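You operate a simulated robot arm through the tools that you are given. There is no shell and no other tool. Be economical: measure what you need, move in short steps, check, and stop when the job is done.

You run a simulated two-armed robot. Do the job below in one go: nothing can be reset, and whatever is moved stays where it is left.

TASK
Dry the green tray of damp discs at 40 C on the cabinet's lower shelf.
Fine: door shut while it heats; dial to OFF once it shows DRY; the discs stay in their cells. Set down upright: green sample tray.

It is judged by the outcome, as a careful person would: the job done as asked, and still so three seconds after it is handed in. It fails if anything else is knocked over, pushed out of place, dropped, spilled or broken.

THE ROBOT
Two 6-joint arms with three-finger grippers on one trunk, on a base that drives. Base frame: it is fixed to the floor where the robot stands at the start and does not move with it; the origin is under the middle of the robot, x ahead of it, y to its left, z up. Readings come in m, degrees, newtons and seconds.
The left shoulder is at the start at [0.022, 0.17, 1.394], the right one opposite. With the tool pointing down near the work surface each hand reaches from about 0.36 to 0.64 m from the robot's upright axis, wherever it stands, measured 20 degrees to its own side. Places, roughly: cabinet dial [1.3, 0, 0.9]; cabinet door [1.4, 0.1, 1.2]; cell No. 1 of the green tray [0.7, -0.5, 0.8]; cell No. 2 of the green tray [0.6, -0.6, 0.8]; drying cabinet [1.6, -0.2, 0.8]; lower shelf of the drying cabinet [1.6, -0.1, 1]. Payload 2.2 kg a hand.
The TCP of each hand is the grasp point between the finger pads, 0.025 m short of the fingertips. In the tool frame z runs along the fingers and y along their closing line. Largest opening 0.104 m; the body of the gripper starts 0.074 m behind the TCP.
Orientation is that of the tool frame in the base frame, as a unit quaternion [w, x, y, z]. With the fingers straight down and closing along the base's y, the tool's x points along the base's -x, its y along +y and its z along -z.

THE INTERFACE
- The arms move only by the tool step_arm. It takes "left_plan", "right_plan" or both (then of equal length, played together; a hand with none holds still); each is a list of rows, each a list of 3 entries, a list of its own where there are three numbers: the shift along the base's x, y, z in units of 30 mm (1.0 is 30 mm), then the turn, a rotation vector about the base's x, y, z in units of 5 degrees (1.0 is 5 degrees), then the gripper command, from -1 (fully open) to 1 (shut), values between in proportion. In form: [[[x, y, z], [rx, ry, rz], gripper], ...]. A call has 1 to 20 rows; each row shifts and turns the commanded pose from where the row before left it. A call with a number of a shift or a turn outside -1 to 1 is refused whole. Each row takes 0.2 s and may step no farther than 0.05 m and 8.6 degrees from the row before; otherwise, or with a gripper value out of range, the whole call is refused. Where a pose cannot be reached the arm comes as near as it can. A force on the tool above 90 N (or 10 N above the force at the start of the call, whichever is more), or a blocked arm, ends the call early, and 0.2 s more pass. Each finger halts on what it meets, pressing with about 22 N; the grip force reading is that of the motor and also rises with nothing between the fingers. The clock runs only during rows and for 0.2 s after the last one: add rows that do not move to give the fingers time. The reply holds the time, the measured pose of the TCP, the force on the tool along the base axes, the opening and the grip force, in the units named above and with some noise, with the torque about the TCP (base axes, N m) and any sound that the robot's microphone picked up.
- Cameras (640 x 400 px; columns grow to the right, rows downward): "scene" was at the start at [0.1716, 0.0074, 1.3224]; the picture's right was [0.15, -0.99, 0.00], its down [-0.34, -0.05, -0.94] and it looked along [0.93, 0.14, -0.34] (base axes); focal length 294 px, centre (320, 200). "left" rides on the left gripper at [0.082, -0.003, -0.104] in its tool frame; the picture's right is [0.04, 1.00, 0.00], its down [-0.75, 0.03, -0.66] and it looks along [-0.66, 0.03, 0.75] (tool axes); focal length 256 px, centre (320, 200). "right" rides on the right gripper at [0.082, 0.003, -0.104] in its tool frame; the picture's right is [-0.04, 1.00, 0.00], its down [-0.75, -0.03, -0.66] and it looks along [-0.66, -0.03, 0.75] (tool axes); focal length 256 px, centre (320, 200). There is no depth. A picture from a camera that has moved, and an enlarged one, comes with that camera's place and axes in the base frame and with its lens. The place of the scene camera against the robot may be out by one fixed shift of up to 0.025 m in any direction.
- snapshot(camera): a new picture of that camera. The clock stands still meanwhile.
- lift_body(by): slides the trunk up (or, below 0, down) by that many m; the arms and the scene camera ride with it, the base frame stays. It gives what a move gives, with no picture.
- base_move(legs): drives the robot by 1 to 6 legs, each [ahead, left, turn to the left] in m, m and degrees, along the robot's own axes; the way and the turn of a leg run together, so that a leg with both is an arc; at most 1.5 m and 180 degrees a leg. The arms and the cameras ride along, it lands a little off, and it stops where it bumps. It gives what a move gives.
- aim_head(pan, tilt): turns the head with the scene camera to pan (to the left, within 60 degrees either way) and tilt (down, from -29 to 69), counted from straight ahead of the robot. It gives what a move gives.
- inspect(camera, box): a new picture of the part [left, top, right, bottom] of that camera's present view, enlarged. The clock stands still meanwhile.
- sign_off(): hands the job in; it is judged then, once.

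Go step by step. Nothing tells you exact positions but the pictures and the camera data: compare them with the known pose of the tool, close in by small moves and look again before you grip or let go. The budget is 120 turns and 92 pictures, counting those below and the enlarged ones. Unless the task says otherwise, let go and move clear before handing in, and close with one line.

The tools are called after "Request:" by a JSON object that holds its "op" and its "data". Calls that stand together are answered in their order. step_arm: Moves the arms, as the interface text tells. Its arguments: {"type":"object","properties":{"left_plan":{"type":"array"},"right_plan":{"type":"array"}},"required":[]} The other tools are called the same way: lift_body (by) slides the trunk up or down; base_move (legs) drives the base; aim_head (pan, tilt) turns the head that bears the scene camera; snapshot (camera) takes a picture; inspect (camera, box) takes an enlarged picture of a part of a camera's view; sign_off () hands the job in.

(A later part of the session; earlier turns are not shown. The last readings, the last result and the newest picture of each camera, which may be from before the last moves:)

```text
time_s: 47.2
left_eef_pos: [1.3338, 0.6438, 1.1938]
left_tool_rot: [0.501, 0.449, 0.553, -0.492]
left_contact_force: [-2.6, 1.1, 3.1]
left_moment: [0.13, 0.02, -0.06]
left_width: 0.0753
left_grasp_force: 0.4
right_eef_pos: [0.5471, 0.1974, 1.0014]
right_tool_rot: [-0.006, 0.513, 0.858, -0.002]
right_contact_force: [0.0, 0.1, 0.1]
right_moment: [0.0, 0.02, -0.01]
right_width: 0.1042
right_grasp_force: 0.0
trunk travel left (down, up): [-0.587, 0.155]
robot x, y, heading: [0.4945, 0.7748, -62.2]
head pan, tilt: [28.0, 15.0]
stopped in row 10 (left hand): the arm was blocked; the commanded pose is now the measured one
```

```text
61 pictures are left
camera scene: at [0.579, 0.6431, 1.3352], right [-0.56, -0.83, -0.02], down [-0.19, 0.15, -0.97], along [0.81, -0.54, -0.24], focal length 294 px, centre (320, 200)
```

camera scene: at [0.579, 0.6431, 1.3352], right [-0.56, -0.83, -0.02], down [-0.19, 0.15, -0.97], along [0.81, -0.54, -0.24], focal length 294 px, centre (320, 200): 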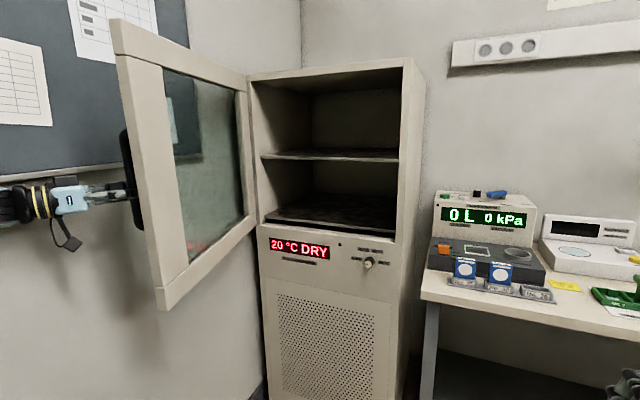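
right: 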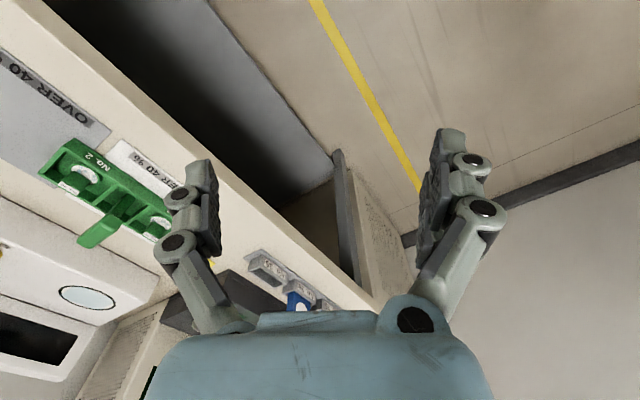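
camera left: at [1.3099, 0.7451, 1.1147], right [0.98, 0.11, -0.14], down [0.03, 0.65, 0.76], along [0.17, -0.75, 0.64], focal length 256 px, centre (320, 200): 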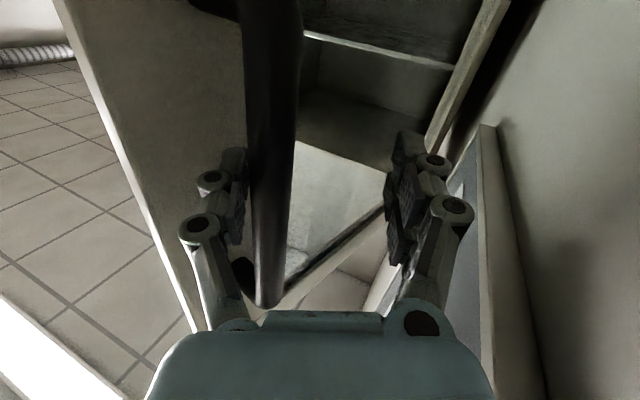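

Door is about 75–80° open, which is enough. I'll open the fingers and back out with the base, parallel to the wall.

Request:
{"op": "step_arm", "data": {"left_plan": [[[0, 0, 0], [0, 0, 0], -1], [[-0.1, 0.5, 0], [0, 0, 0], -1], [[-0.1, 0.5, 0], [0, 0, 0], -1]]}}

Request:
{"op": "base_move", "data": {"legs": [[-0.15, 0, 0]]}}

Request:
{"op": "snapshot", "data": {"camera": "scene"}}

```text
time_s: 48.2
left_eef_pos: [1.3378, 0.6266, 1.1929]
left_tool_rot: [0.496, 0.46, 0.543, -0.497]
left_contact_force: [-0.4, 0.1, 0.0]
left_moment: [0.03, 0.02, 0.0]
left_width: 0.1038
left_grasp_force: 0.1
right_eef_pos: [0.5115, 0.1778, 0.9996]
right_tool_rot: [-0.005, 0.534, 0.845, -0.003]
right_contact_force: [0.0, 0.4, -0.7]
right_moment: [-0.04, -0.02, 0.0]
right_width: 0.1043
right_grasp_force: 0.1
trunk travel left (down, up): [-0.587, 0.155]
robot x, y, heading: [0.4902, 0.7501, -64.6]
head pan, tilt: [28.0, 15.0]
stopped in row 3 (left hand): the arm was blocked; the commanded pose is now the measured one
```

```text
time_s: 49.4
left_eef_pos: [1.3037, 0.6342, 1.1864]
left_tool_rot: [-0.464, -0.489, -0.511, 0.533]
left_contact_force: [0.8, 0.4, 0.8]
left_moment: [0.0, 0.04, 0.0]
left_width: 0.1041
left_grasp_force: 0.1
right_eef_pos: [0.443, 0.2846, 0.9993]
right_tool_rot: [-0.005, 0.579, 0.815, -0.003]
right_contact_force: [1.1, 0.1, 0.0]
right_moment: [0.02, -0.01, -0.01]
right_width: 0.1043
right_grasp_force: 0.1
trunk travel left (down, up): [-0.587, 0.155]
robot x, y, heading: [0.4779, 0.8551, -70.7]
head pan, tilt: [28.0, 15.0]
stopped in leg 1: the robot was blocked; the commanded pose is now the measured one
```

```text
60 pictures are left
camera scene: at [0.5694, 0.7171, 1.3313], right [-0.68, -0.73, -0.01], down [-0.18, 0.18, -0.97], along [0.71, -0.66, -0.25], focal length 294 px, centre (320, 200)
```

scene: 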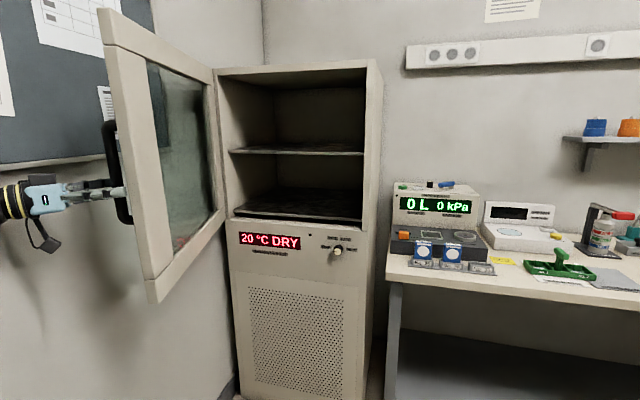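

The left elbow is probably touching the side wall, so the base gets turned. I'll check the finger and bar relation before the next move.

Request:
{"op": "snapshot", "data": {"camera": "left"}}

Request:
{"op": "aim_head", "data": {"pan": 60, "tilt": 25}}

Request:
{"op": "snapshot", "data": {"camera": "scene"}}

```text
59 pictures are left
camera left: at [1.2979, 0.7379, 1.1059], right [0.99, -0.04, -0.13], down [0.13, 0.65, 0.75], along [0.05, -0.76, 0.65], focal length 256 px, centre (320, 200)
```

left: 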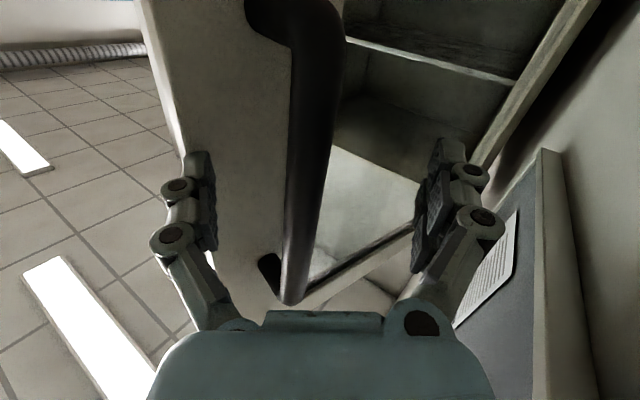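

```text
time_s: 50.4
left_eef_pos: [1.3049, 0.6331, 1.1862]
left_tool_rot: [-0.465, -0.489, -0.513, 0.531]
left_contact_force: [-0.1, -0.2, 0.4]
left_moment: [-0.04, 0.0, 0.0]
left_width: 0.1045
left_grasp_force: 0.1
right_eef_pos: [0.4437, 0.2829, 0.9981]
right_tool_rot: [-0.007, 0.578, 0.816, -0.003]
right_contact_force: [-0.3, 0.4, -0.6]
right_moment: [0.02, -0.04, 0.02]
right_width: 0.1041
right_grasp_force: 0.0
trunk travel left (down, up): [-0.587, 0.155]
robot x, y, heading: [0.4806, 0.8522, -70.9]
head pan, tilt: [60.0, 25.0]
```

```text
58 pictures are left
camera scene: at [0.592, 0.7603, 1.3151], right [-0.19, -0.98, 0.0], down [-0.41, 0.08, -0.91], along [0.89, -0.17, -0.41], focal length 294 px, centre (320, 200)
```

scene: 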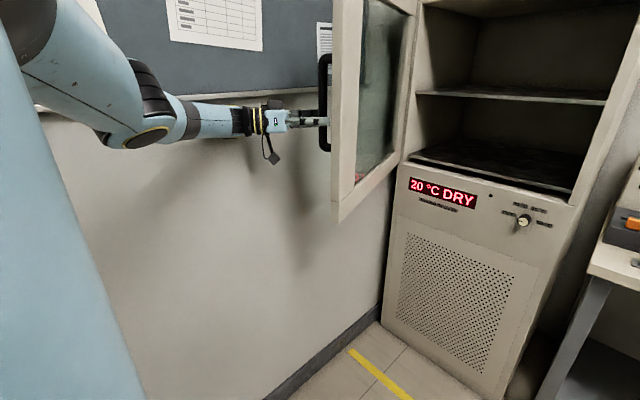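

The arm lies along the side wall. I'll move the base back and slightly right, away from the wall; the bar has room between the fingers.

Request:
{"op": "base_move", "data": {"legs": [[-0.06, -0.03, 0], [-0.08, -0.02, 0]]}}

Request:
{"op": "snapshot", "data": {"camera": "scene"}}

```text
time_s: 51.6
left_eef_pos: [1.305, 0.6341, 1.178]
left_tool_rot: [-0.463, -0.484, -0.516, 0.534]
left_contact_force: [-0.3, -0.6, 0.1]
left_moment: [0.02, 0.05, 0.01]
left_width: 0.1042
left_grasp_force: 0.0
right_eef_pos: [0.4458, 0.2765, 0.9987]
right_tool_rot: [-0.01, 0.575, 0.818, -0.007]
right_contact_force: [-0.5, 0.6, 1.0]
right_moment: [0.02, 0.03, 0.0]
right_width: 0.1039
right_grasp_force: 0.0
trunk travel left (down, up): [-0.587, 0.155]
robot x, y, heading: [0.4726, 0.8461, -70.3]
head pan, tilt: [60.0, 25.0]
stopped in leg 2: the robot was blocked; the commanded pose is now the measured one
```

```text
57 pictures are left
camera scene: at [0.5941, 0.7568, 1.3142], right [-0.18, -0.98, 0.0], down [-0.42, 0.08, -0.91], along [0.89, -0.16, -0.42], focal length 294 px, centre (320, 200)
```

scene: 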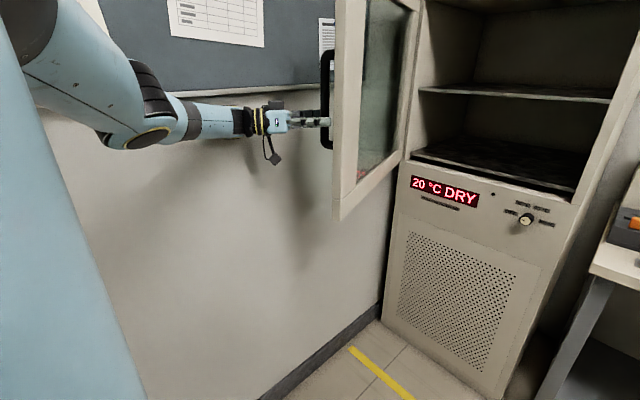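

Something on the left/back catches the elbow. I'll turn the hand left a little about the bar, which moves the wrist and elbow away from the wall, then try again.

Request:
{"op": "step_arm", "data": {"left_plan": [[[-0.15, 0, 0], [0, 0, 0.6], -1], [[-0.15, 0, 0], [0, 0, 0.6], -1], [[-0.15, 0, 0], [0, 0, 0.6], -1], [[-0.15, 0.1, 0], [0, 0, 0.6], -1], [[-0.15, 0.1, 0], [0, 0, 0.6], -1], [[-0.15, 0.1, 0], [0, 0, 0.6], -1]]}}

Request:
{"op": "base_move", "data": {"legs": [[-0.03, -0.03, 0]]}}

Request:
{"op": "snapshot", "data": {"camera": "left"}}

```text
time_s: 53.0
left_eef_pos: [1.2781, 0.6371, 1.1737]
left_tool_rot: [0.536, 0.408, 0.573, -0.467]
left_contact_force: [-0.7, 0.5, 0.3]
left_moment: [0.01, 0.01, 0.02]
left_width: 0.1039
left_grasp_force: 0.0
left hand out of reach, approached as far as the arm can: row 5, 6
right_eef_pos: [0.4475, 0.2771, 0.999]
right_tool_rot: [-0.009, 0.575, 0.818, -0.006]
right_contact_force: [-0.1, -0.7, 0.2]
right_moment: [-0.01, 0.0, -0.01]
right_width: 0.1038
right_grasp_force: 0.2
trunk travel left (down, up): [-0.587, 0.155]
robot x, y, heading: [0.4716, 0.8466, -70.4]
head pan, tilt: [60.0, 25.0]
```

```text
time_s: 53.9
left_eef_pos: [1.2692, 0.6522, 1.1745]
left_tool_rot: [0.544, 0.396, 0.579, -0.459]
left_contact_force: [-1.1, 4.9, 3.7]
left_moment: [0.27, 0.03, 0.01]
left_width: 0.1039
left_grasp_force: 0.1
right_eef_pos: [0.4515, 0.2644, 0.9987]
right_tool_rot: [-0.009, 0.56, 0.828, -0.006]
right_contact_force: [3.4, -1.1, -1.5]
right_moment: [0.08, 0.29, -0.02]
right_width: 0.1039
right_grasp_force: 0.0
trunk travel left (down, up): [-0.587, 0.155]
robot x, y, heading: [0.4565, 0.8369, -68.3]
head pan, tilt: [60.0, 25.0]
```

```text
56 pictures are left
camera left: at [1.2306, 0.7488, 1.0927], right [0.96, 0.26, -0.14], down [-0.08, 0.67, 0.74], along [0.29, -0.69, 0.66], focal length 256 px, centre (320, 200)
```

left: 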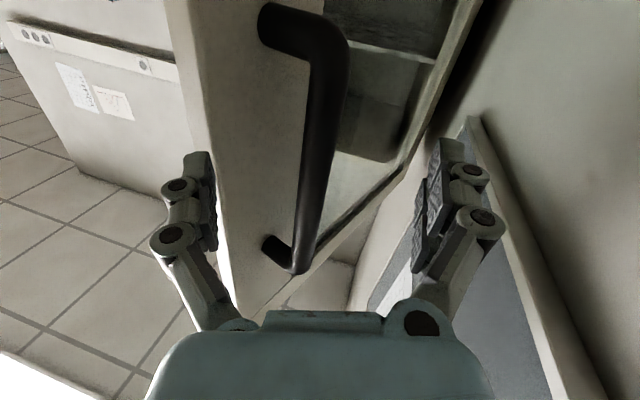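

The fingers have space around the bar. I'll withdraw the hand diagonally, back and right along the door plane.

Request:
{"op": "step_arm", "data": {"left_plan": [[[-0.37, 0.33, 0], [0, 0, 0.2], -1], [[-0.37, 0.33, 0], [0, 0, 0.2], -1], [[-0.37, 0.33, 0], [0, 0, 0.2], -1], [[-0.37, 0.33, 0], [0, 0, 0.2], -1], [[-0.37, 0.33, 0], [0, 0, 0.2], -1]]}}

Request:
{"op": "snapshot", "data": {"camera": "left"}}

Request:
{"op": "snapshot", "data": {"camera": "scene"}}

```text
time_s: 55.1
left_eef_pos: [1.2262, 0.6441, 1.1423]
left_tool_rot: [0.562, 0.373, 0.594, -0.437]
left_contact_force: [0.4, 0.4, -0.1]
left_moment: [0.0, 0.02, 0.0]
left_width: 0.104
left_grasp_force: 0.0
left hand out of reach, approached as far as the arm can: row 1, 2, 3, 4, 5
right_eef_pos: [0.4519, 0.2667, 0.9988]
right_tool_rot: [-0.01, 0.561, 0.828, -0.005]
right_contact_force: [-0.2, 0.3, -0.6]
right_moment: [0.01, 0.02, 0.02]
right_width: 0.1039
right_grasp_force: 0.2
trunk travel left (down, up): [-0.587, 0.155]
robot x, y, heading: [0.4557, 0.8362, -68.5]
head pan, tilt: [60.0, 25.0]
```

```text
55 pictures are left
camera left: at [1.1804, 0.7369, 1.0601], right [0.93, 0.34, -0.14], down [-0.13, 0.66, 0.74], along [0.34, -0.67, 0.66], focal length 256 px, centre (320, 200)
```

left: 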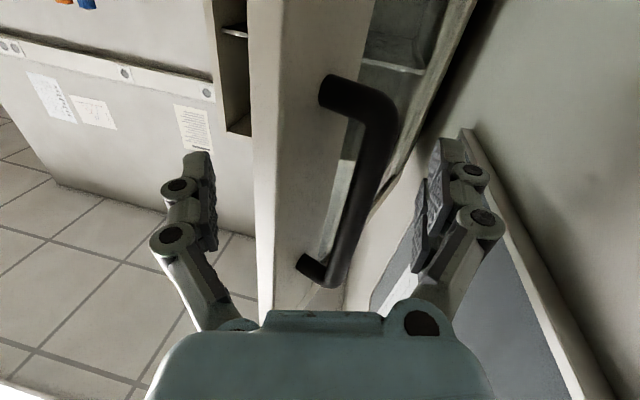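

```text
54 pictures are left
camera scene: at [0.5827, 0.7501, 1.3142], right [-0.15, -0.99, 0.0], down [-0.42, 0.06, -0.91], along [0.9, -0.13, -0.42], focal length 294 px, centre (320, 200)
```

scene: 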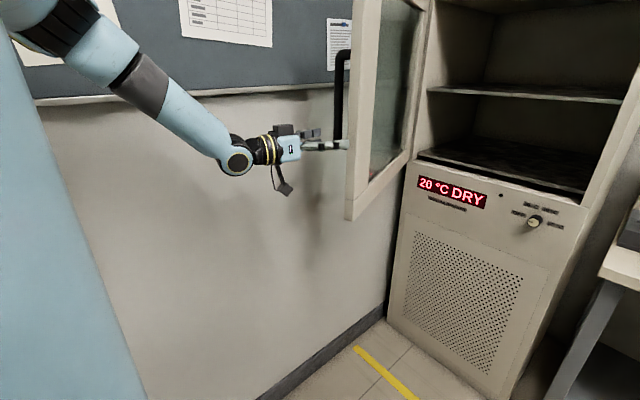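

The hand is near the lower end of the handle, so the simplest exit is downward below it. Lowering 0.12 m.

Request:
{"op": "step_arm", "data": {"left_plan": [[[0, 0, -0.8], [0, 0, 0], -1], [[0, 0, -0.8], [0, 0, 0], -1], [[0, 0, -0.8], [0, 0, 0], -1], [[0, 0, -0.8], [0, 0, 0], -1], [[0, 0, -0.8], [0, 0, 0], -1]]}}

Request:
{"op": "snapshot", "data": {"camera": "left"}}

Request:
{"op": "snapshot", "data": {"camera": "scene"}}

```text
time_s: 56.3
left_eef_pos: [1.2256, 0.6436, 1.0226]
left_tool_rot: [0.564, 0.371, 0.596, -0.434]
left_contact_force: [0.4, 0.3, 1.1]
left_moment: [0.04, -0.02, 0.01]
left_width: 0.104
left_grasp_force: 0.1
right_eef_pos: [0.4514, 0.2659, 0.9995]
right_tool_rot: [-0.009, 0.561, 0.828, -0.006]
right_contact_force: [-0.3, 0.9, 0.1]
right_moment: [0.01, 0.0, -0.01]
right_width: 0.1042
right_grasp_force: 0.1
trunk travel left (down, up): [-0.587, 0.155]
robot x, y, heading: [0.4575, 0.8379, -68.4]
head pan, tilt: [60.0, 25.0]
```

```text
53 pictures are left
camera left: at [1.1792, 0.7355, 0.9403], right [0.93, 0.34, -0.14], down [-0.13, 0.66, 0.74], along [0.35, -0.67, 0.66], focal length 256 px, centre (320, 200)
```

left: 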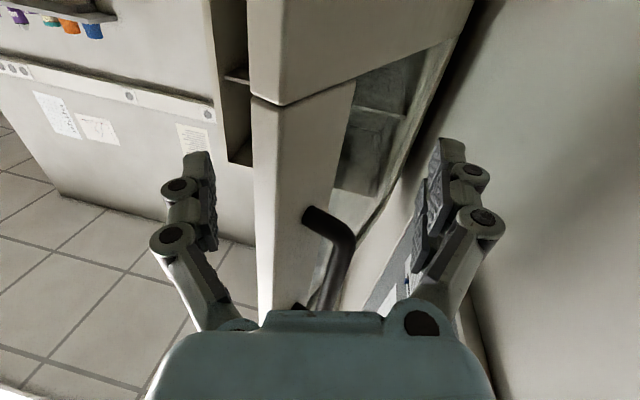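

```text
52 pictures are left
camera scene: at [0.5829, 0.7501, 1.3141], right [-0.15, -0.99, 0.0], down [-0.42, 0.06, -0.91], along [0.9, -0.13, -0.42], focal length 294 px, centre (320, 200)
```

scene: 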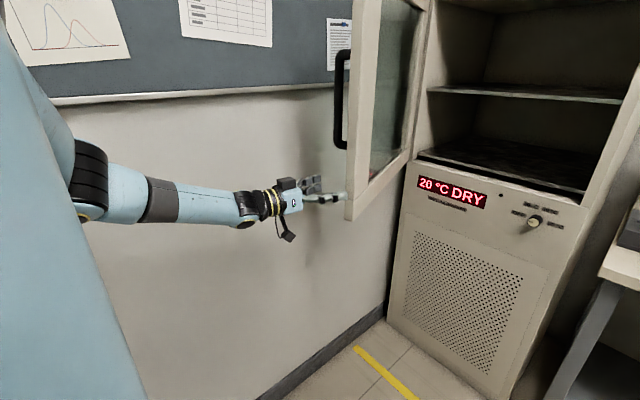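

Now below the handle. I'll go further down, below the door's bottom edge, then pull in.

Request:
{"op": "step_arm", "data": {"left_plan": [[[0, 0, -0.8], [0, 0, 0], -1], [[0, 0, -0.8], [0, 0, 0], -1], [[0, 0, -0.8], [0, 0, 0], -1], [[0, 0, -0.8], [0, 0, 0], -1], [[0, 0, -0.8], [0, 0, 0], -1], [[-0.3, 0.3, -0.5], [0, 0, 0], -1], [[-0.3, 0.3, -0.5], [0, 0, 0], -1], [[-0.7, 0.1, 0], [0, 0, 0], -1], [[-0.7, -0.1, 0], [0, 0, 0], -1], [[-0.8, -0.3, 0], [0, 0, 0], -1], [[-0.8, -0.3, 0], [0, 0, 0], -1], [[-0.8, -0.3, 0], [0, 0, 0], -1], [[-0.8, -0.3, 0], [0, 0, 0], -1]]}}

Request:
{"op": "aim_head", "data": {"pan": 25, "tilt": 20}}

Request:
{"op": "snapshot", "data": {"camera": "scene"}}

```text
time_s: 59.1
left_eef_pos: [1.0765, 0.6157, 0.8225]
left_tool_rot: [0.564, 0.371, 0.595, -0.436]
left_contact_force: [-0.9, 0.2, 0.7]
left_moment: [0.01, 0.03, 0.01]
left_width: 0.1041
left_grasp_force: 0.1
left hand out of reach, approached as far as the arm can: row 5, 6, 7, 8, 9, 10, 11, 12, 13
right_eef_pos: [0.4521, 0.265, 0.9998]
right_tool_rot: [-0.01, 0.561, 0.828, -0.005]
right_contact_force: [0.1, -0.8, 1.1]
right_moment: [0.02, 0.01, 0.0]
right_width: 0.1041
right_grasp_force: 0.1
trunk travel left (down, up): [-0.587, 0.155]
robot x, y, heading: [0.457, 0.8381, -68.5]
head pan, tilt: [60.0, 25.0]
```

```text
time_s: 60.1
left_eef_pos: [1.0764, 0.616, 0.8222]
left_tool_rot: [0.563, 0.372, 0.595, -0.436]
left_contact_force: [0.7, 0.4, 0.3]
left_moment: [0.02, 0.02, -0.01]
left_width: 0.104
left_grasp_force: 0.1
right_eef_pos: [0.4502, 0.2651, 0.9988]
right_tool_rot: [-0.01, 0.561, 0.828, -0.006]
right_contact_force: [-0.1, 0.1, 0.6]
right_moment: [0.02, -0.01, 0.02]
right_width: 0.1042
right_grasp_force: 0.0
trunk travel left (down, up): [-0.587, 0.155]
robot x, y, heading: [0.4572, 0.8377, -68.4]
head pan, tilt: [25.0, 20.0]
```

```text
51 pictures are left
camera scene: at [0.5592, 0.6996, 1.3222], right [-0.69, -0.73, 0.0], down [-0.25, 0.24, -0.94], along [0.68, -0.64, -0.34], focal length 294 px, centre (320, 200)
```

scene: 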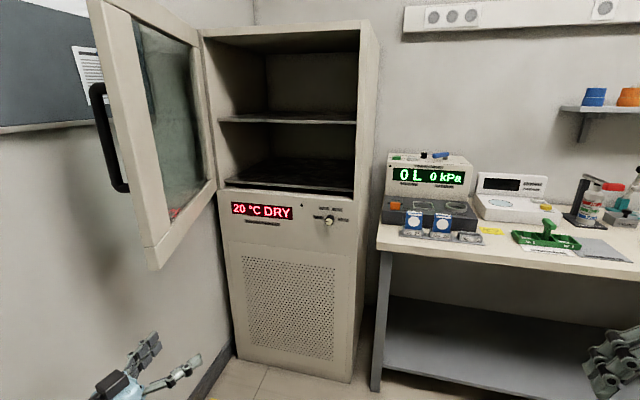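

The hand is free and the door stands open. I'll zoom in on the dial and display labels.

Request:
{"op": "inspect", "data": {"camera": "scene", "box": [225, 190, 365, 240]}}

```text
4.57 times, centred on (295, 215) of scene
camera zoom: at [0.5592, 0.6996, 1.3222], right [-0.69, -0.73, 0.0], down [-0.25, 0.24, -0.94], along [0.68, -0.64, -0.34], focal length 1342 px, centre (434, 131)
```

zoom: 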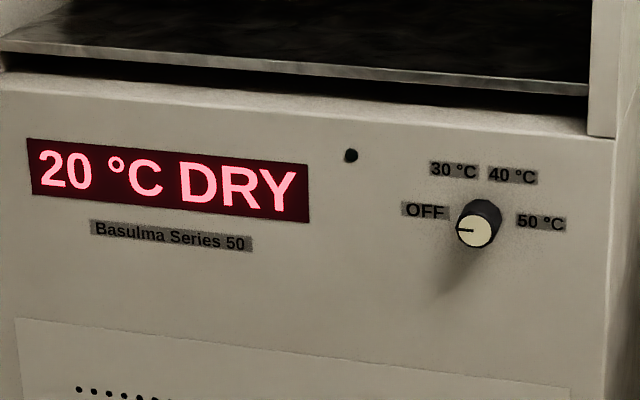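

The dial points to OFF on the left; 40 °C is clockwise, about 120° from it. Next, the tray: I'll drive right along the bench, staying clear of it.

Request:
{"op": "base_move", "data": {"legs": [[0.05, -0.1, 0], [0.0, -0.5, 8.4]]}}

Request:
{"op": "step_arm", "data": {"left_plan": [[[-0.2, -0.1, 1], [0.87, 0.5, 0], -1], [[-0.2, -0.1, 1], [0.87, 0.5, 0], -1], [[-0.2, -0.1, 1], [0.87, 0.5, 0], -1], [[-0.2, -0.1, 1], [0.87, 0.5, 0], -1], [[-0.5, -0.3, 1], [0.87, 0.5, 0], -1], [[-0.5, -0.3, 1], [0.87, 0.5, 0], -1], [[-0.5, -0.3, 1], [0.87, 0.5, 0], -1], [[-0.5, -0.3, 1], [0.87, 0.5, 0], -1], [[-0.5, -0.3, 1], [0.87, 0.5, 0], -1], [[-0.5, -0.3, 0], [0, 0, 0], -1], [[-0.5, -0.3, 0], [0, 0, 0], -1], [[-0.5, -0.3, 0], [0, 0, 0], -1]], "right_plan": [[[0, 0, 0.5], [0, 0, 0], -1], [[0, 0, 0.5], [0, 0, 0], -1], [[0, 0, 0.5], [0, 0, 0], -1], [[0, 0, 0.5], [0, 0, 0], -1], [[0, 0, 0.5], [0, 0, 0], -1], [[0, 0, 0.5], [0, 0, 0], -1], [[0, 0, 0.5], [0, 0, 0], -1], [[0, 0, 0], [0, 0, 0], -1], [[0, 0, 0], [0, 0, 0], -1], [[0, 0, 0], [0, 0, 0], -1], [[0, 0, 0], [0, 0, 0], -1], [[0, 0, 0], [0, 0, 0], -1]]}}

```text
time_s: 63.8
left_eef_pos: [0.6033, 0.404, 0.8218]
left_tool_rot: [0.599, 0.32, 0.624, -0.386]
left_contact_force: [0.3, -1.1, -2.6]
left_moment: [-0.11, -0.02, 0.07]
left_width: 0.1039
left_grasp_force: 0.1
right_eef_pos: [0.0473, -0.0495, 1.0001]
right_tool_rot: [-0.009, 0.488, 0.873, -0.007]
right_contact_force: [-2.8, 1.6, 1.5]
right_moment: [-0.06, -0.29, 0.04]
right_width: 0.104
right_grasp_force: 0.0
trunk travel left (down, up): [-0.587, 0.155]
robot x, y, heading: [-0.0472, 0.5116, -58.5]
head pan, tilt: [25.0, 20.0]
```

```text
time_s: 66.4
left_eef_pos: [0.6907, 0.2658, 0.809]
left_tool_rot: [0.326, 0.421, 0.82, -0.209]
left_contact_force: [0.2, -0.2, 0.0]
left_moment: [0.01, 0.01, 0.04]
left_width: 0.1039
left_grasp_force: 0.0
left hand out of reach, approached as far as the arm can: row 1, 2, 3, 4, 5, 6, 7, 8, 9, 10, 11, 12
right_eef_pos: [0.0735, -0.0868, 1.0534]
right_tool_rot: [-0.009, 0.488, 0.873, -0.007]
right_contact_force: [0.5, -0.5, -0.6]
right_moment: [-0.03, 0.02, 0.02]
right_width: 0.1041
right_grasp_force: 0.1
right hand out of reach, approached as far as the arm can: row 2, 3, 4, 5, 6, 7
trunk travel left (down, up): [-0.587, 0.155]
robot x, y, heading: [-0.0437, 0.5136, -58.7]
head pan, tilt: [25.0, 20.0]
```

The left hand went out of reach (too close in). I'll ease it forward into the comfortable zone.

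Request:
{"op": "step_arm", "data": {"left_plan": [[[-0.18, -0.76, -0.2], [0, 0, 0], -1], [[-0.18, -0.76, -0.2], [0, 0, 0], -1], [[-0.18, -0.76, -0.2], [0, 0, 0], -1], [[-0.18, -0.76, -0.2], [0, 0, 0], -1], [[-0.18, -0.76, -0.2], [0, 0, 0], -1], [[-0.18, -0.76, -0.2], [0, 0, 0], -1], [[0, 0, 0], [0, 0, 0], -1], [[0, 0, 0], [0, 0, 0], -1]]}}

Request:
{"op": "snapshot", "data": {"camera": "scene"}}

```text
time_s: 68.2
left_eef_pos: [0.6517, 0.1848, 0.8171]
left_tool_rot: [0.327, 0.421, 0.82, -0.208]
left_contact_force: [0.4, -0.3, 0.5]
left_moment: [-0.01, 0.0, 0.02]
left_width: 0.1039
left_grasp_force: 0.1
left hand out of reach, approached as far as the arm can: row 1, 2, 3, 4, 5, 6
right_eef_pos: [0.0736, -0.0871, 1.0534]
right_tool_rot: [-0.009, 0.488, 0.873, -0.007]
right_contact_force: [-0.3, -0.3, -0.1]
right_moment: [0.04, 0.03, -0.01]
right_width: 0.104
right_grasp_force: 0.0
trunk travel left (down, up): [-0.587, 0.155]
robot x, y, heading: [-0.0432, 0.5114, -58.5]
head pan, tilt: [25.0, 20.0]
```

```text
49 pictures are left
camera scene: at [0.0775, 0.3936, 1.3222], right [-0.55, -0.83, 0.0], down [-0.29, 0.19, -0.94], along [0.78, -0.52, -0.34], focal length 294 px, centre (320, 200)
```

scene: 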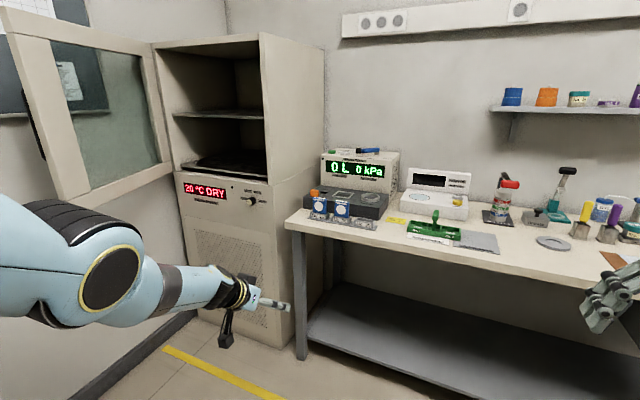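

The left arm is stuck in an awkward elbow posture. I'll extend the hand well forward into free space to straighten it.

Request:
{"op": "step_arm", "data": {"left_plan": [[[0.35, -0.57, 0], [0, 0, 0], -1], [[0.35, -0.57, 0], [0, 0, 0], -1], [[0.35, -0.57, 0], [0, 0, 0], -1], [[0.35, -0.57, 0], [0, 0, 0], -1], [[0.35, -0.57, 0], [0, 0, 0], -1], [[0.35, -0.57, 0], [0, 0, 0], -1], [[0.35, -0.57, 0], [0, 0, 0], -1], [[0.35, -0.57, 0], [0, 0, 0], -1], [[0.35, -0.57, 0], [0, 0, 0], -1], [[0, 0, 0], [0, 0, 0], -1], [[0, 0, 0], [0, 0, 0], -1]]}}

```text
time_s: 70.6
left_eef_pos: [0.657, 0.1858, 0.8215]
left_tool_rot: [0.327, 0.421, 0.82, -0.209]
left_contact_force: [0.2, -0.5, -1.0]
left_moment: [0.01, 0.02, 0.01]
left_width: 0.104
left_grasp_force: 0.1
left hand out of reach, approached as far as the arm can: row 1, 2, 3, 4, 5, 6, 7, 8, 9
right_eef_pos: [0.0739, -0.0864, 1.0533]
right_tool_rot: [-0.009, 0.488, 0.873, -0.007]
right_contact_force: [0.1, -0.3, -0.5]
right_moment: [0.02, -0.02, 0.01]
right_width: 0.1041
right_grasp_force: 0.0
trunk travel left (down, up): [-0.587, 0.155]
robot x, y, heading: [-0.0448, 0.5107, -58.4]
head pan, tilt: [25.0, 20.0]
```

No change, so a joint limit is holding it. I'll turn the tool to straight down, toward the known start posture.

Request:
{"op": "step_arm", "data": {"left_plan": [[[-0.19, 0.66, -0.2], [0.87, 0.5, 0], -1], [[-0.19, 0.66, -0.2], [0.87, 0.5, 0], -1], [[-0.19, 0.66, -0.2], [0.87, 0.5, 0], -1], [[-0.19, 0.66, -0.2], [0.87, 0.5, 0], -1], [[-0.19, 0.66, -0.2], [0.87, 0.5, 0], -1], [[-0.19, 0.66, -0.2], [0.87, 0.5, 0], -1], [[-0.19, 0.66, -0.2], [0.87, 0.5, 0], -1], [[-0.19, 0.66, -0.2], [0.4, 0.2, 0], -1], [[-0.19, 0.66, -0.2], [0, 0, 0], -1], [[0, 0, 0], [0, 0, 0], -1], [[0, 0, 0], [0, 0, 0], -1]]}}

Request:
{"op": "snapshot", "data": {"camera": "scene"}}

```text
time_s: 73.0
left_eef_pos: [0.6174, 0.355, 0.7558]
left_tool_rot: [0.063, 0.456, 0.887, -0.037]
left_contact_force: [0.1, 0.1, -0.5]
left_moment: [-0.04, -0.01, 0.01]
left_width: 0.1042
left_grasp_force: 0.0
left hand out of reach, approached as far as the arm can: row 1, 2, 3, 5
right_eef_pos: [0.0746, -0.0866, 1.0538]
right_tool_rot: [-0.009, 0.487, 0.873, -0.008]
right_contact_force: [-0.8, 0.7, -0.2]
right_moment: [0.02, 0.01, 0.02]
right_width: 0.104
right_grasp_force: 0.0
trunk travel left (down, up): [-0.587, 0.155]
robot x, y, heading: [-0.0444, 0.5141, -58.4]
head pan, tilt: [25.0, 20.0]
```

```text
48 pictures are left
camera scene: at [0.0775, 0.3941, 1.3223], right [-0.55, -0.83, 0.0], down [-0.29, 0.19, -0.94], along [0.78, -0.52, -0.34], focal length 294 px, centre (320, 200)
```

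scene: 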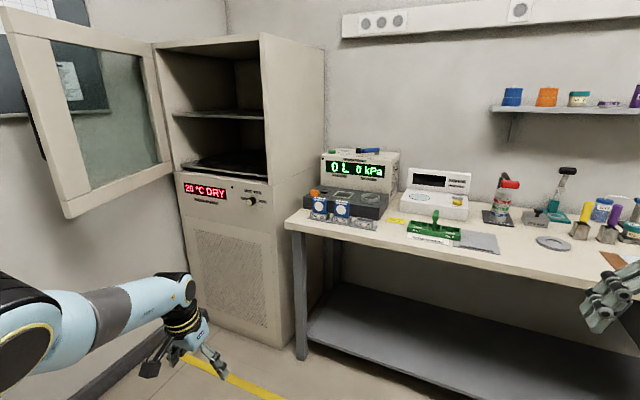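

It's free again. I'll bring the hand back to the start-like posture (tool down, about 0.52 m ahead, z 1.0).

Request:
{"op": "step_arm", "data": {"left_plan": [[[-0.57, -0.54, 0.83], [0, 0, 0], -1], [[-0.57, -0.54, 0.83], [0, 0, 0], -1], [[-0.57, -0.54, 0.83], [0, 0, 0], -1], [[-0.57, -0.54, 0.83], [0, 0, 0], -1], [[-0.57, -0.54, 0.83], [0, 0, 0], -1], [[-0.57, -0.54, 0.83], [0, 0, 0], -1], [[-0.57, -0.54, 0.83], [0, 0, 0], -1], [[-0.57, -0.54, 0.83], [0, 0, 0], -1], [[-0.57, -0.54, 0.83], [0, 0, 0], -1], [[-0.57, -0.54, 0.83], [0, 0, 0], -1], [[0, 0, 0], [0, 0, 0], -1]]}}

```text
time_s: 75.4
left_eef_pos: [0.6124, 0.2153, 0.9436]
left_tool_rot: [0.059, 0.463, 0.883, -0.047]
left_contact_force: [0.2, 0.4, 0.2]
left_moment: [0.0, 0.03, 0.0]
left_width: 0.1042
left_grasp_force: 0.0
left hand out of reach, approached as far as the arm can: row 3, 4, 5, 6, 7, 8, 9, 10
right_eef_pos: [0.0736, -0.0859, 1.0542]
right_tool_rot: [-0.009, 0.488, 0.873, -0.007]
right_contact_force: [1.2, -0.9, 0.1]
right_moment: [-0.05, 0.02, 0.04]
right_width: 0.1039
right_grasp_force: 0.1
trunk travel left (down, up): [-0.587, 0.155]
robot x, y, heading: [-0.0469, 0.5079, -58.5]
head pan, tilt: [25.0, 20.0]
```

Request:
{"op": "snapshot", "data": {"camera": "scene"}}

```text
47 pictures are left
camera scene: at [0.0776, 0.3937, 1.3222], right [-0.55, -0.83, 0.0], down [-0.29, 0.19, -0.94], along [0.78, -0.52, -0.34], focal length 294 px, centre (320, 200)
```

scene: 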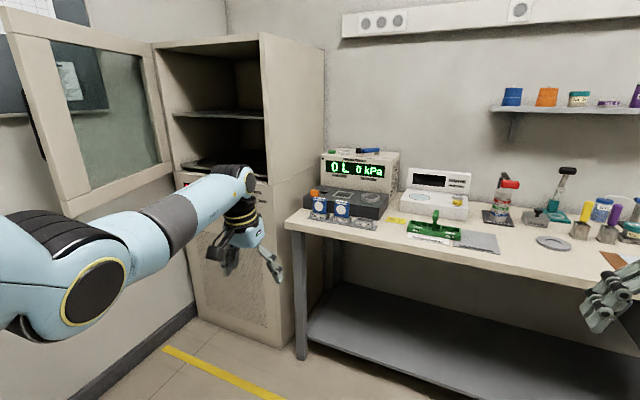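

The hand is at too large a radius. I'll pull it inward at constant height.

Request:
{"op": "step_arm", "data": {"left_plan": [[[-0.8, -0.1, -0.3], [0, 0, 0], -1], [[-0.8, -0.1, -0.3], [0, 0, 0], -1], [[-0.8, -0.1, -0.3], [0, 0, 0], -1], [[-0.8, -0.1, 0], [0, 0, 0], -1], [[-0.8, -0.1, 0], [0, 0, 0], -1], [[-0.8, -0.1, 0], [0, 0, 0], -1], [[-0.5, 0, 0], [0, 0, 0], -1]]}}

```text
time_s: 77.0
left_eef_pos: [0.5984, 0.2382, 0.8776]
left_tool_rot: [0.06, 0.461, 0.885, -0.042]
left_contact_force: [-0.3, 0.3, 0.0]
left_moment: [-0.01, 0.0, -0.02]
left_width: 0.1043
left_grasp_force: 0.1
left hand out of reach, approached as far as the arm can: row 1, 2, 3, 4, 5, 6, 7
right_eef_pos: [0.0733, -0.0857, 1.0542]
right_tool_rot: [-0.009, 0.487, 0.873, -0.007]
right_contact_force: [-0.4, -0.2, 0.5]
right_moment: [0.0, 0.02, 0.0]
right_width: 0.1041
right_grasp_force: 0.1
trunk travel left (down, up): [-0.587, 0.155]
robot x, y, heading: [-0.0417, 0.5145, -58.6]
head pan, tilt: [25.0, 20.0]
```

Something's still limiting rightward motion, possibly wrist roll. I'll test a yaw turn together with the inward motion.

Request:
{"op": "step_arm", "data": {"left_plan": [[[0, 0, 0], [0, 0, -1], -1], [[0, 0, 0], [0, 0, -1], -1], [[0, 0, 0], [0, 0, -1], -1], [[0, 0, 0], [0, 0, -1], -1], [[-0.5, -0.3, 0], [0, 0, 0], -1], [[-0.5, -0.3, 0], [0, 0, 0], -1], [[-0.5, -0.3, 0], [0, 0, 0], -1], [[-0.5, -0.3, 0], [0, 0, 0], -1]]}}

```text
time_s: 78.8
left_eef_pos: [0.5466, 0.2209, 0.879]
left_tool_rot: [0.054, 0.603, 0.794, -0.053]
left_contact_force: [0.1, -0.5, -0.6]
left_moment: [0.0, -0.02, 0.0]
left_width: 0.1039
left_grasp_force: 0.0
left hand out of reach, approached as far as the arm can: row 7, 8
right_eef_pos: [0.0725, -0.0866, 1.0531]
right_tool_rot: [-0.009, 0.488, 0.873, -0.006]
right_contact_force: [0.0, 1.0, -0.5]
right_moment: [0.02, 0.0, 0.0]
right_width: 0.1038
right_grasp_force: 0.0
trunk travel left (down, up): [-0.587, 0.155]
robot x, y, heading: [-0.0447, 0.5126, -58.5]
head pan, tilt: [25.0, 20.0]
```

It is the wrist roll at its limit. I'll unwind the left wrist clockwise while easing inward.

Request:
{"op": "step_arm", "data": {"left_plan": [[[0, 0, 0], [0, 0, -1], -1], [[0, 0, 0], [0, 0, -1], -1], [[0, 0, 0], [0, 0, -1], -1], [[0, 0, 0], [0, 0, -1], -1], [[-0.3, -0.2, 0], [0, 0, -1], -1], [[-0.3, -0.2, 0], [0, 0, -1], -1], [[-0.3, -0.2, 0], [0, 0, -1], -1], [[-0.3, -0.2, 0], [0, 0, -1], -1], [[-0.3, -0.2, 0], [0, 0, -1], -1], [[-0.3, -0.2, 0], [0, 0, -1], -1], [[-0.3, -0.2, 0], [0, 0, -1], -1], [[-0.3, -0.2, 0], [0, 0, -1], -1], [[0, 0, 0], [0, 0, -1], -1], [[0, 0, 0], [0, 0, -1], -1], [[0, 0, 0], [0, 0, -1], -1], [[0, 0, 0], [0, 0, -1], -1], [[0, 0, 0], [0, 0, -1], -1], [[0, 0, 0], [0, 0, -1], -1], [[0, 0, 0], [0, 0, -1], -1], [[0, 0, 0], [0, 0, -1], -1]]}}

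Request:
{"op": "step_arm", "data": {"left_plan": [[[0, 0, 0.2], [0, 0, -1], -1], [[0, 0, 0.2], [0, 0, -1], -1], [[0, 0, 0.2], [0, 0, -1], -1], [[0, 0, 0.2], [0, 0, -1], -1], [[0, 0, 0.2], [0, 0, -1], -1], [[0, 0, 0.2], [0, 0, -1], -1], [[0, 0, 0.2], [0, 0, -1], -1], [[0, 0, 0.2], [0, 0, -1], -1], [[0, 0, 0], [0, 0, -1], -1], [[0, 0, 0], [0, 0, -1], -1], [[0, 0, 0], [0, 0, -1], -1], [[0, 0, 0], [0, 0, -1], -1], [[0, 0, 0], [0, 0, -1], -1], [[0, 0, 0], [0, 0, -1], -1], [[0, 0, 0], [0, 0, -1], -1], [[0, 0, 0], [0, 0, -1], -1], [[0, 0, 0], [0, 0, -1], -1], [[0, 0, 0], [0, 0, -1], -1], [[0, 0, 0], [0, 0, -1], -1], [[0, 0, 0], [0, 0, -1], -1]]}}

Request:
{"op": "step_arm", "data": {"left_plan": [[[0, 0, 0], [0, 0, -1], -1], [[0, 0, 0], [0, 0, -1], -1], [[0, 0, 0], [0, 0, -1], -1], [[0, 0, 0], [0, 0, -1], -1], [[0, 0, 0], [0, 0, -1], -1], [[0, 0, 0], [0, 0, -1], -1], [[0, 0, 0], [0, 0, -1], -1], [[0, 0, 0], [0, 0, -1], -1], [[0, 0, 0], [0, 0, -1], -1], [[0, 0, 0], [0, 0, -1], -1], [[0, 0, 0], [0, 0, -1], -1], [[0, 0, 0], [0, 0, -1], -1], [[0, 0, 0], [0, 0, -1], -1], [[0, 0, 0], [0, 0, -1], -1], [[0, 0, 0], [0, 0, -1], -1], [[0, 0, 0], [0, 0, -1], -1], [[0, 0, 0], [0, 0, -1], -1], [[0, 0, 0], [0, 0, -1], -1], [[0, 0, 0], [0, 0, -1], -1], [[0, 0, 0], [0, 0, -1], -1]]}}

```text
time_s: 83.0
left_eef_pos: [0.5008, 0.2178, 0.8877]
left_tool_rot: [0.004, 0.996, 0.048, -0.078]
left_contact_force: [0.1, 0.1, -0.1]
left_moment: [0.0, -0.02, 0.0]
left_width: 0.1039
left_grasp_force: 0.1
left hand out of reach, approached as far as the arm can: row 10, 11, 12, 16, 17, 18, 19, 20
right_eef_pos: [0.0735, -0.0863, 1.0538]
right_tool_rot: [-0.009, 0.487, 0.873, -0.007]
right_contact_force: [0.4, -0.1, 0.5]
right_moment: [-0.01, 0.0, -0.01]
right_width: 0.1042
right_grasp_force: 0.0
trunk travel left (down, up): [-0.587, 0.155]
robot x, y, heading: [-0.0431, 0.5151, -58.8]
head pan, tilt: [25.0, 20.0]
```

```text
time_s: 87.2
left_eef_pos: [0.5325, 0.3415, 0.9707]
left_tool_rot: [0.052, -0.677, 0.732, 0.047]
left_contact_force: [0.6, 0.7, 0.1]
left_moment: [-0.01, 0.04, 0.01]
left_width: 0.1043
left_grasp_force: 0.1
left hand out of reach, approached as far as the arm can: row 1, 2, 3, 4, 5, 6, 7, 8, 9, 10, 11, 12, 13, 14, 15, 16, 17, 18, 19, 20
right_eef_pos: [0.0743, -0.0853, 1.0537]
right_tool_rot: [-0.01, 0.488, 0.873, -0.007]
right_contact_force: [0.3, -0.4, 0.7]
right_moment: [-0.01, 0.02, 0.01]
right_width: 0.104
right_grasp_force: 0.0
trunk travel left (down, up): [-0.587, 0.155]
robot x, y, heading: [-0.0466, 0.5118, -58.6]
head pan, tilt: [25.0, 20.0]
```

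```text
time_s: 91.4
left_eef_pos: [0.5341, 0.3502, 0.9745]
left_tool_rot: [0.071, 0.126, 0.989, -0.013]
left_contact_force: [0.2, -0.9, 0.1]
left_moment: [0.01, -0.01, -0.04]
left_width: 0.1037
left_grasp_force: 0.0
left hand out of reach, approached as far as the arm can: row 2, 4
right_eef_pos: [0.0739, -0.0868, 1.0536]
right_tool_rot: [-0.01, 0.488, 0.873, -0.006]
right_contact_force: [0.5, 0.7, -0.4]
right_moment: [0.05, 0.04, 0.03]
right_width: 0.104
right_grasp_force: 0.0
trunk travel left (down, up): [-0.587, 0.155]
robot x, y, heading: [-0.045, 0.5138, -58.8]
head pan, tilt: [25.0, 20.0]
```

The full unwinding is almost complete. I'll finish the yaw and bring the hand inward to the start posture.

Request:
{"op": "step_arm", "data": {"left_plan": [[[-0.26, -0.47, 0.1], [0, 0, -0.9], -1], [[-0.26, -0.47, 0.1], [0, 0, -0.9], -1], [[-0.26, -0.47, 0.1], [0, 0, -0.9], -1], [[-0.26, -0.47, 0.1], [0, 0, -0.9], -1], [[-0.26, -0.47, 0.1], [0, 0, -0.9], -1], [[-0.26, -0.47, 0.1], [0, 0, -0.9], -1], [[-0.26, -0.47, 0.1], [0, 0, -0.9], -1], [[-0.26, -0.47, 0.1], [0, 0, -0.9], -1], [[-0.26, -0.47, 0.1], [0, 0, -0.9], -1], [[-0.26, -0.47, 0.1], [0, 0, -0.9], -1], [[0, 0, 0], [0, 0, 0], -1]]}}

Request:
{"op": "snapshot", "data": {"camera": "scene"}}

```text
time_s: 93.8
left_eef_pos: [0.4555, 0.2779, 1.031]
left_tool_rot: [0.065, 0.469, 0.88, -0.047]
left_contact_force: [0.9, 0.4, 0.1]
left_moment: [0.02, -0.01, 0.06]
left_width: 0.1039
left_grasp_force: 0.0
left hand out of reach, approached as far as the arm can: row 5, 6, 7, 8, 9, 10
right_eef_pos: [0.0732, -0.0867, 1.0528]
right_tool_rot: [-0.01, 0.487, 0.873, -0.007]
right_contact_force: [0.5, -0.6, -0.4]
right_moment: [0.02, 0.03, -0.01]
right_width: 0.1041
right_grasp_force: 0.1
trunk travel left (down, up): [-0.587, 0.155]
robot x, y, heading: [-0.0448, 0.5134, -58.1]
head pan, tilt: [25.0, 20.0]
```

```text
46 pictures are left
camera scene: at [0.0784, 0.393, 1.3221], right [-0.55, -0.83, 0.0], down [-0.29, 0.19, -0.94], along [0.78, -0.52, -0.34], focal length 294 px, centre (320, 200)
```

scene: 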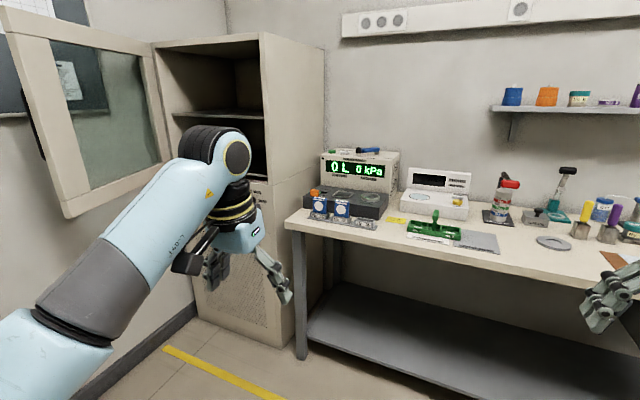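

The original posture is restored. Before fetching the tray I'll push the door wider from inside: point the hand forward and drive left.

Request:
{"op": "step_arm", "data": {"left_plan": [[[0.1, -0.17, 0.45], [-0.969, -0.571, 0], 1], [[0.1, -0.17, 0.45], [-0.969, -0.571, 0], 1], [[0.1, -0.17, 0.45], [-0.969, -0.571, 0], 1], [[0.1, -0.17, 0.45], [-0.969, -0.571, 0], 1], [[0.1, -0.17, 0.45], [-0.969, -0.571, 0], 1], [[0.1, -0.17, 0.45], [-0.969, -0.571, 0], 1], [[0.1, -0.17, 0.45], [-0.969, -0.571, 0], 1], [[0.1, -0.17, 0.45], [-0.969, -0.571, 0], 1], [[0, 0, 0.45], [-0.969, -0.571, 0], 1], [[0, 0, 0.45], [-0.969, -0.571, 0], 1], [[0, 0, 0.45], [-0.969, -0.571, 0], 1], [[0, 0, 0.45], [-0.969, -0.571, 0], 1], [[0, 0, 0.45], [-0.969, -0.571, 0], 1], [[0, 0, 0.45], [-0.969, -0.571, 0], 1], [[0, 0, 0.45], [-0.969, -0.571, 0], 1]]}}

Request:
{"op": "base_move", "data": {"legs": [[0.14, 0.66, 0]]}}

Request:
{"op": "aim_head", "data": {"pan": 40, "tilt": 20}}

Request:
{"op": "snapshot", "data": {"camera": "scene"}}

```text
time_s: 97.0
left_eef_pos: [0.5819, 0.1879, 1.2898]
left_tool_rot: [0.612, 0.335, 0.601, -0.39]
left_contact_force: [-0.7, -0.2, -0.5]
left_moment: [0.02, -0.03, -0.02]
left_width: 0.0
left_grasp_force: 22.0
left hand out of reach, approached as far as the arm can: row 10, 11, 12, 13, 14, 15
right_eef_pos: [0.0727, -0.0863, 1.0528]
right_tool_rot: [-0.01, 0.487, 0.873, -0.007]
right_contact_force: [-0.3, -0.2, -0.6]
right_moment: [-0.01, 0.02, 0.01]
right_width: 0.1042
right_grasp_force: 0.2
trunk travel left (down, up): [-0.587, 0.155]
robot x, y, heading: [-0.0467, 0.5065, -58.3]
head pan, tilt: [25.0, 20.0]
```

```text
time_s: 100.8
left_eef_pos: [1.2206, 0.4246, 1.2894]
left_tool_rot: [0.613, 0.332, 0.603, -0.387]
left_contact_force: [0.6, -0.4, -0.5]
left_moment: [-0.04, 0.01, -0.02]
left_width: 0.0
left_grasp_force: 21.9
right_eef_pos: [0.7156, 0.1446, 1.0539]
right_tool_rot: [-0.009, 0.482, 0.876, -0.007]
right_contact_force: [0.5, -0.4, 0.8]
right_moment: [0.02, 0.04, -0.01]
right_width: 0.1039
right_grasp_force: 0.1
trunk travel left (down, up): [-0.587, 0.155]
robot x, y, heading: [0.5893, 0.7405, -58.0]
head pan, tilt: [25.0, 20.0]
```

```text
time_s: 101.5
left_eef_pos: [1.2194, 0.4242, 1.2886]
left_tool_rot: [0.614, 0.331, 0.604, -0.386]
left_contact_force: [-0.2, -1.3, 0.1]
left_moment: [-0.01, 0.0, -0.04]
left_width: 0.0001
left_grasp_force: 21.8
right_eef_pos: [0.716, 0.1444, 1.0537]
right_tool_rot: [-0.009, 0.482, 0.876, -0.007]
right_contact_force: [0.2, 0.1, -0.2]
right_moment: [0.01, 0.01, 0.0]
right_width: 0.104
right_grasp_force: 0.1
trunk travel left (down, up): [-0.587, 0.155]
robot x, y, heading: [0.5891, 0.7415, -58.1]
head pan, tilt: [40.0, 20.0]
```

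```text
45 pictures are left
camera scene: at [0.7242, 0.6461, 1.3222], right [-0.31, -0.95, 0.0], down [-0.33, 0.11, -0.94], along [0.89, -0.29, -0.34], focal length 294 px, centre (320, 200)
```

scene: 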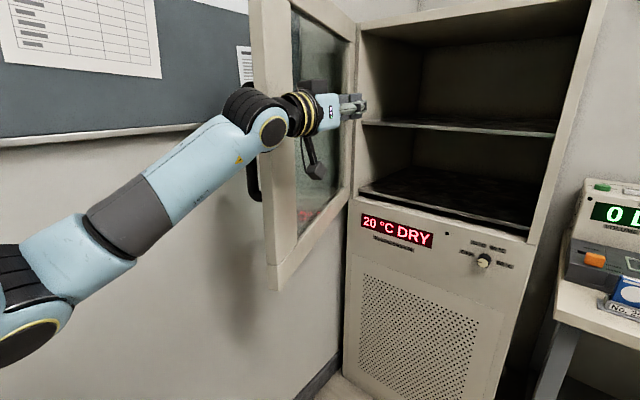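

The hand is on the inner side of the door. Pushing left.

Request:
{"op": "step_arm", "data": {"left_plan": [[[0.57, 0.35, 0], [0, 0, 0.2], 1], [[0.57, 0.35, 0], [0, 0, 0.2], 1], [[0.57, 0.35, 0], [0, 0, 0.2], 1], [[0.57, 0.35, 0], [0, 0, 0.2], 1], [[0.57, 0.35, 0], [0, 0, 0.2], 1], [[0.57, 0.35, 0], [0, 0, 0.2], 1], [[0.57, 0.35, 0], [0, 0, 0.2], 1], [[0.57, 0.35, 0], [0, 0, 0.2], 1], [[0.57, 0.35, 0], [0, 0, 0], 1], [[0.57, 0.35, 0], [0, 0, 0], 1]]}}

Request:
{"op": "snapshot", "data": {"camera": "scene"}}

```text
time_s: 103.9
left_eef_pos: [1.3758, 0.4863, 1.2997]
left_tool_rot: [0.637, 0.3, 0.616, -0.354]
left_contact_force: [-0.3, 0.3, 0.1]
left_moment: [-0.02, 0.01, -0.03]
left_width: 0.0
left_grasp_force: 22.0
left hand out of reach, approached as far as the arm can: row 3, 5
right_eef_pos: [0.6932, 0.1269, 1.052]
right_tool_rot: [-0.007, 0.492, 0.87, -0.002]
right_contact_force: [-0.7, -1.2, 0.5]
right_moment: [0.07, -0.06, -0.02]
right_width: 0.1038
right_grasp_force: 0.0
trunk travel left (down, up): [-0.587, 0.155]
robot x, y, heading: [0.5854, 0.7339, -59.2]
head pan, tilt: [40.0, 20.0]
stopped in row 10 (left hand): the arm was blocked; the commanded pose is now the measured one
```

```text
44 pictures are left
camera scene: at [0.7116, 0.6276, 1.3231], right [-0.33, -0.94, -0.01], down [-0.32, 0.12, -0.94], along [0.89, -0.31, -0.34], focal length 294 px, centre (320, 200)
```

scene: 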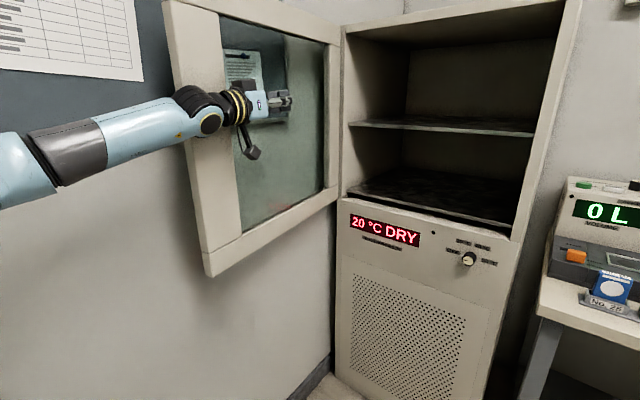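

The door is now near 90° open. I'll back the hand away to the right, then drive to the tray.

Request:
{"op": "step_arm", "data": {"left_plan": [[[-0.57, -0.35, 0], [0, 0, -0.2], 1], [[-0.57, -0.35, 0], [0, 0, -0.2], 1], [[-0.57, -0.35, 0], [0, 0, -0.2], 1], [[-0.57, -0.35, 0], [0, 0, -0.2], 1], [[-0.57, -0.35, 0], [0, 0, -0.2], 1], [[-0.57, -0.35, 0], [0, 0, -0.2], 1], [[-0.57, -0.35, 0], [0, 0, -0.2], 1], [[-0.57, -0.35, 0], [0, 0, -0.2], 1], [[-0.57, -0.35, 0], [0, 0, 0], 1], [[-0.57, -0.35, 0], [0, 0, 0], 1]]}}

Request:
{"op": "base_move", "data": {"legs": [[-0.05, -0.3, 0], [-0.05, -0.6, 0]]}}

Request:
{"op": "step_arm", "data": {"left_plan": [[[0, 0, -0.6], [0.87, 0.5, 0], -1], [[0, 0, -0.6], [0.87, 0.5, 0], -1], [[0, 0, -0.6], [0.87, 0.5, 0], -1], [[0, 0, -0.6], [0.87, 0.5, 0], -1], [[0, 0, -0.6], [0.87, 0.5, 0], -1], [[0, 0, -0.6], [0.87, 0.5, 0], -1], [[0, 0, -0.6], [0, 0, 0], -1], [[0, 0, -0.6], [0, 0, 0], -1], [[0, 0, -0.6], [0, 0, 0], -1], [[0, 0, -0.6], [0, 0, 0], -1]]}}

```text
time_s: 106.1
left_eef_pos: [1.217, 0.3896, 1.2926]
left_tool_rot: [0.61, 0.339, 0.597, -0.395]
left_contact_force: [0.6, -0.2, 0.1]
left_moment: [0.03, 0.01, 0.0]
left_width: 0.0
left_grasp_force: 21.7
right_eef_pos: [0.7006, 0.1306, 1.0533]
right_tool_rot: [-0.008, 0.492, 0.871, -0.007]
right_contact_force: [0.4, 0.5, 0.0]
right_moment: [0.0, -0.01, 0.03]
right_width: 0.1042
right_grasp_force: 0.0
trunk travel left (down, up): [-0.587, 0.155]
robot x, y, heading: [0.5863, 0.731, -59.0]
head pan, tilt: [40.0, 20.0]
```

```text
time_s: 111.2
left_eef_pos: [0.3821, 0.0066, 1.2934]
left_tool_rot: [0.609, 0.34, 0.597, -0.397]
left_contact_force: [0.2, 0.2, -0.1]
left_moment: [-0.03, -0.03, 0.04]
left_width: 0.0001
left_grasp_force: 22.1
right_eef_pos: [-0.1347, -0.2508, 1.0525]
right_tool_rot: [-0.01, 0.492, 0.87, -0.006]
right_contact_force: [-1.1, -0.1, 0.1]
right_moment: [0.03, -0.01, -0.02]
right_width: 0.1039
right_grasp_force: 0.0
trunk travel left (down, up): [-0.587, 0.155]
robot x, y, heading: [-0.2468, 0.352, -59.4]
head pan, tilt: [40.0, 20.0]
```

```text
time_s: 113.5
left_eef_pos: [0.3807, 0.0093, 1.1138]
left_tool_rot: [0.436, 0.41, 0.746, -0.292]
left_contact_force: [0.2, 0.4, 0.6]
left_moment: [0.02, 0.02, 0.01]
left_width: 0.104
left_grasp_force: 0.0
left hand out of reach, approached as far as the arm can: row 10
right_eef_pos: [-0.1345, -0.2493, 1.0544]
right_tool_rot: [-0.009, 0.492, 0.87, -0.007]
right_contact_force: [0.4, 0.7, 0.3]
right_moment: [0.0, -0.03, 0.02]
right_width: 0.104
right_grasp_force: 0.1
trunk travel left (down, up): [-0.587, 0.155]
robot x, y, heading: [-0.2473, 0.3496, -59.4]
head pan, tilt: [40.0, 20.0]
```

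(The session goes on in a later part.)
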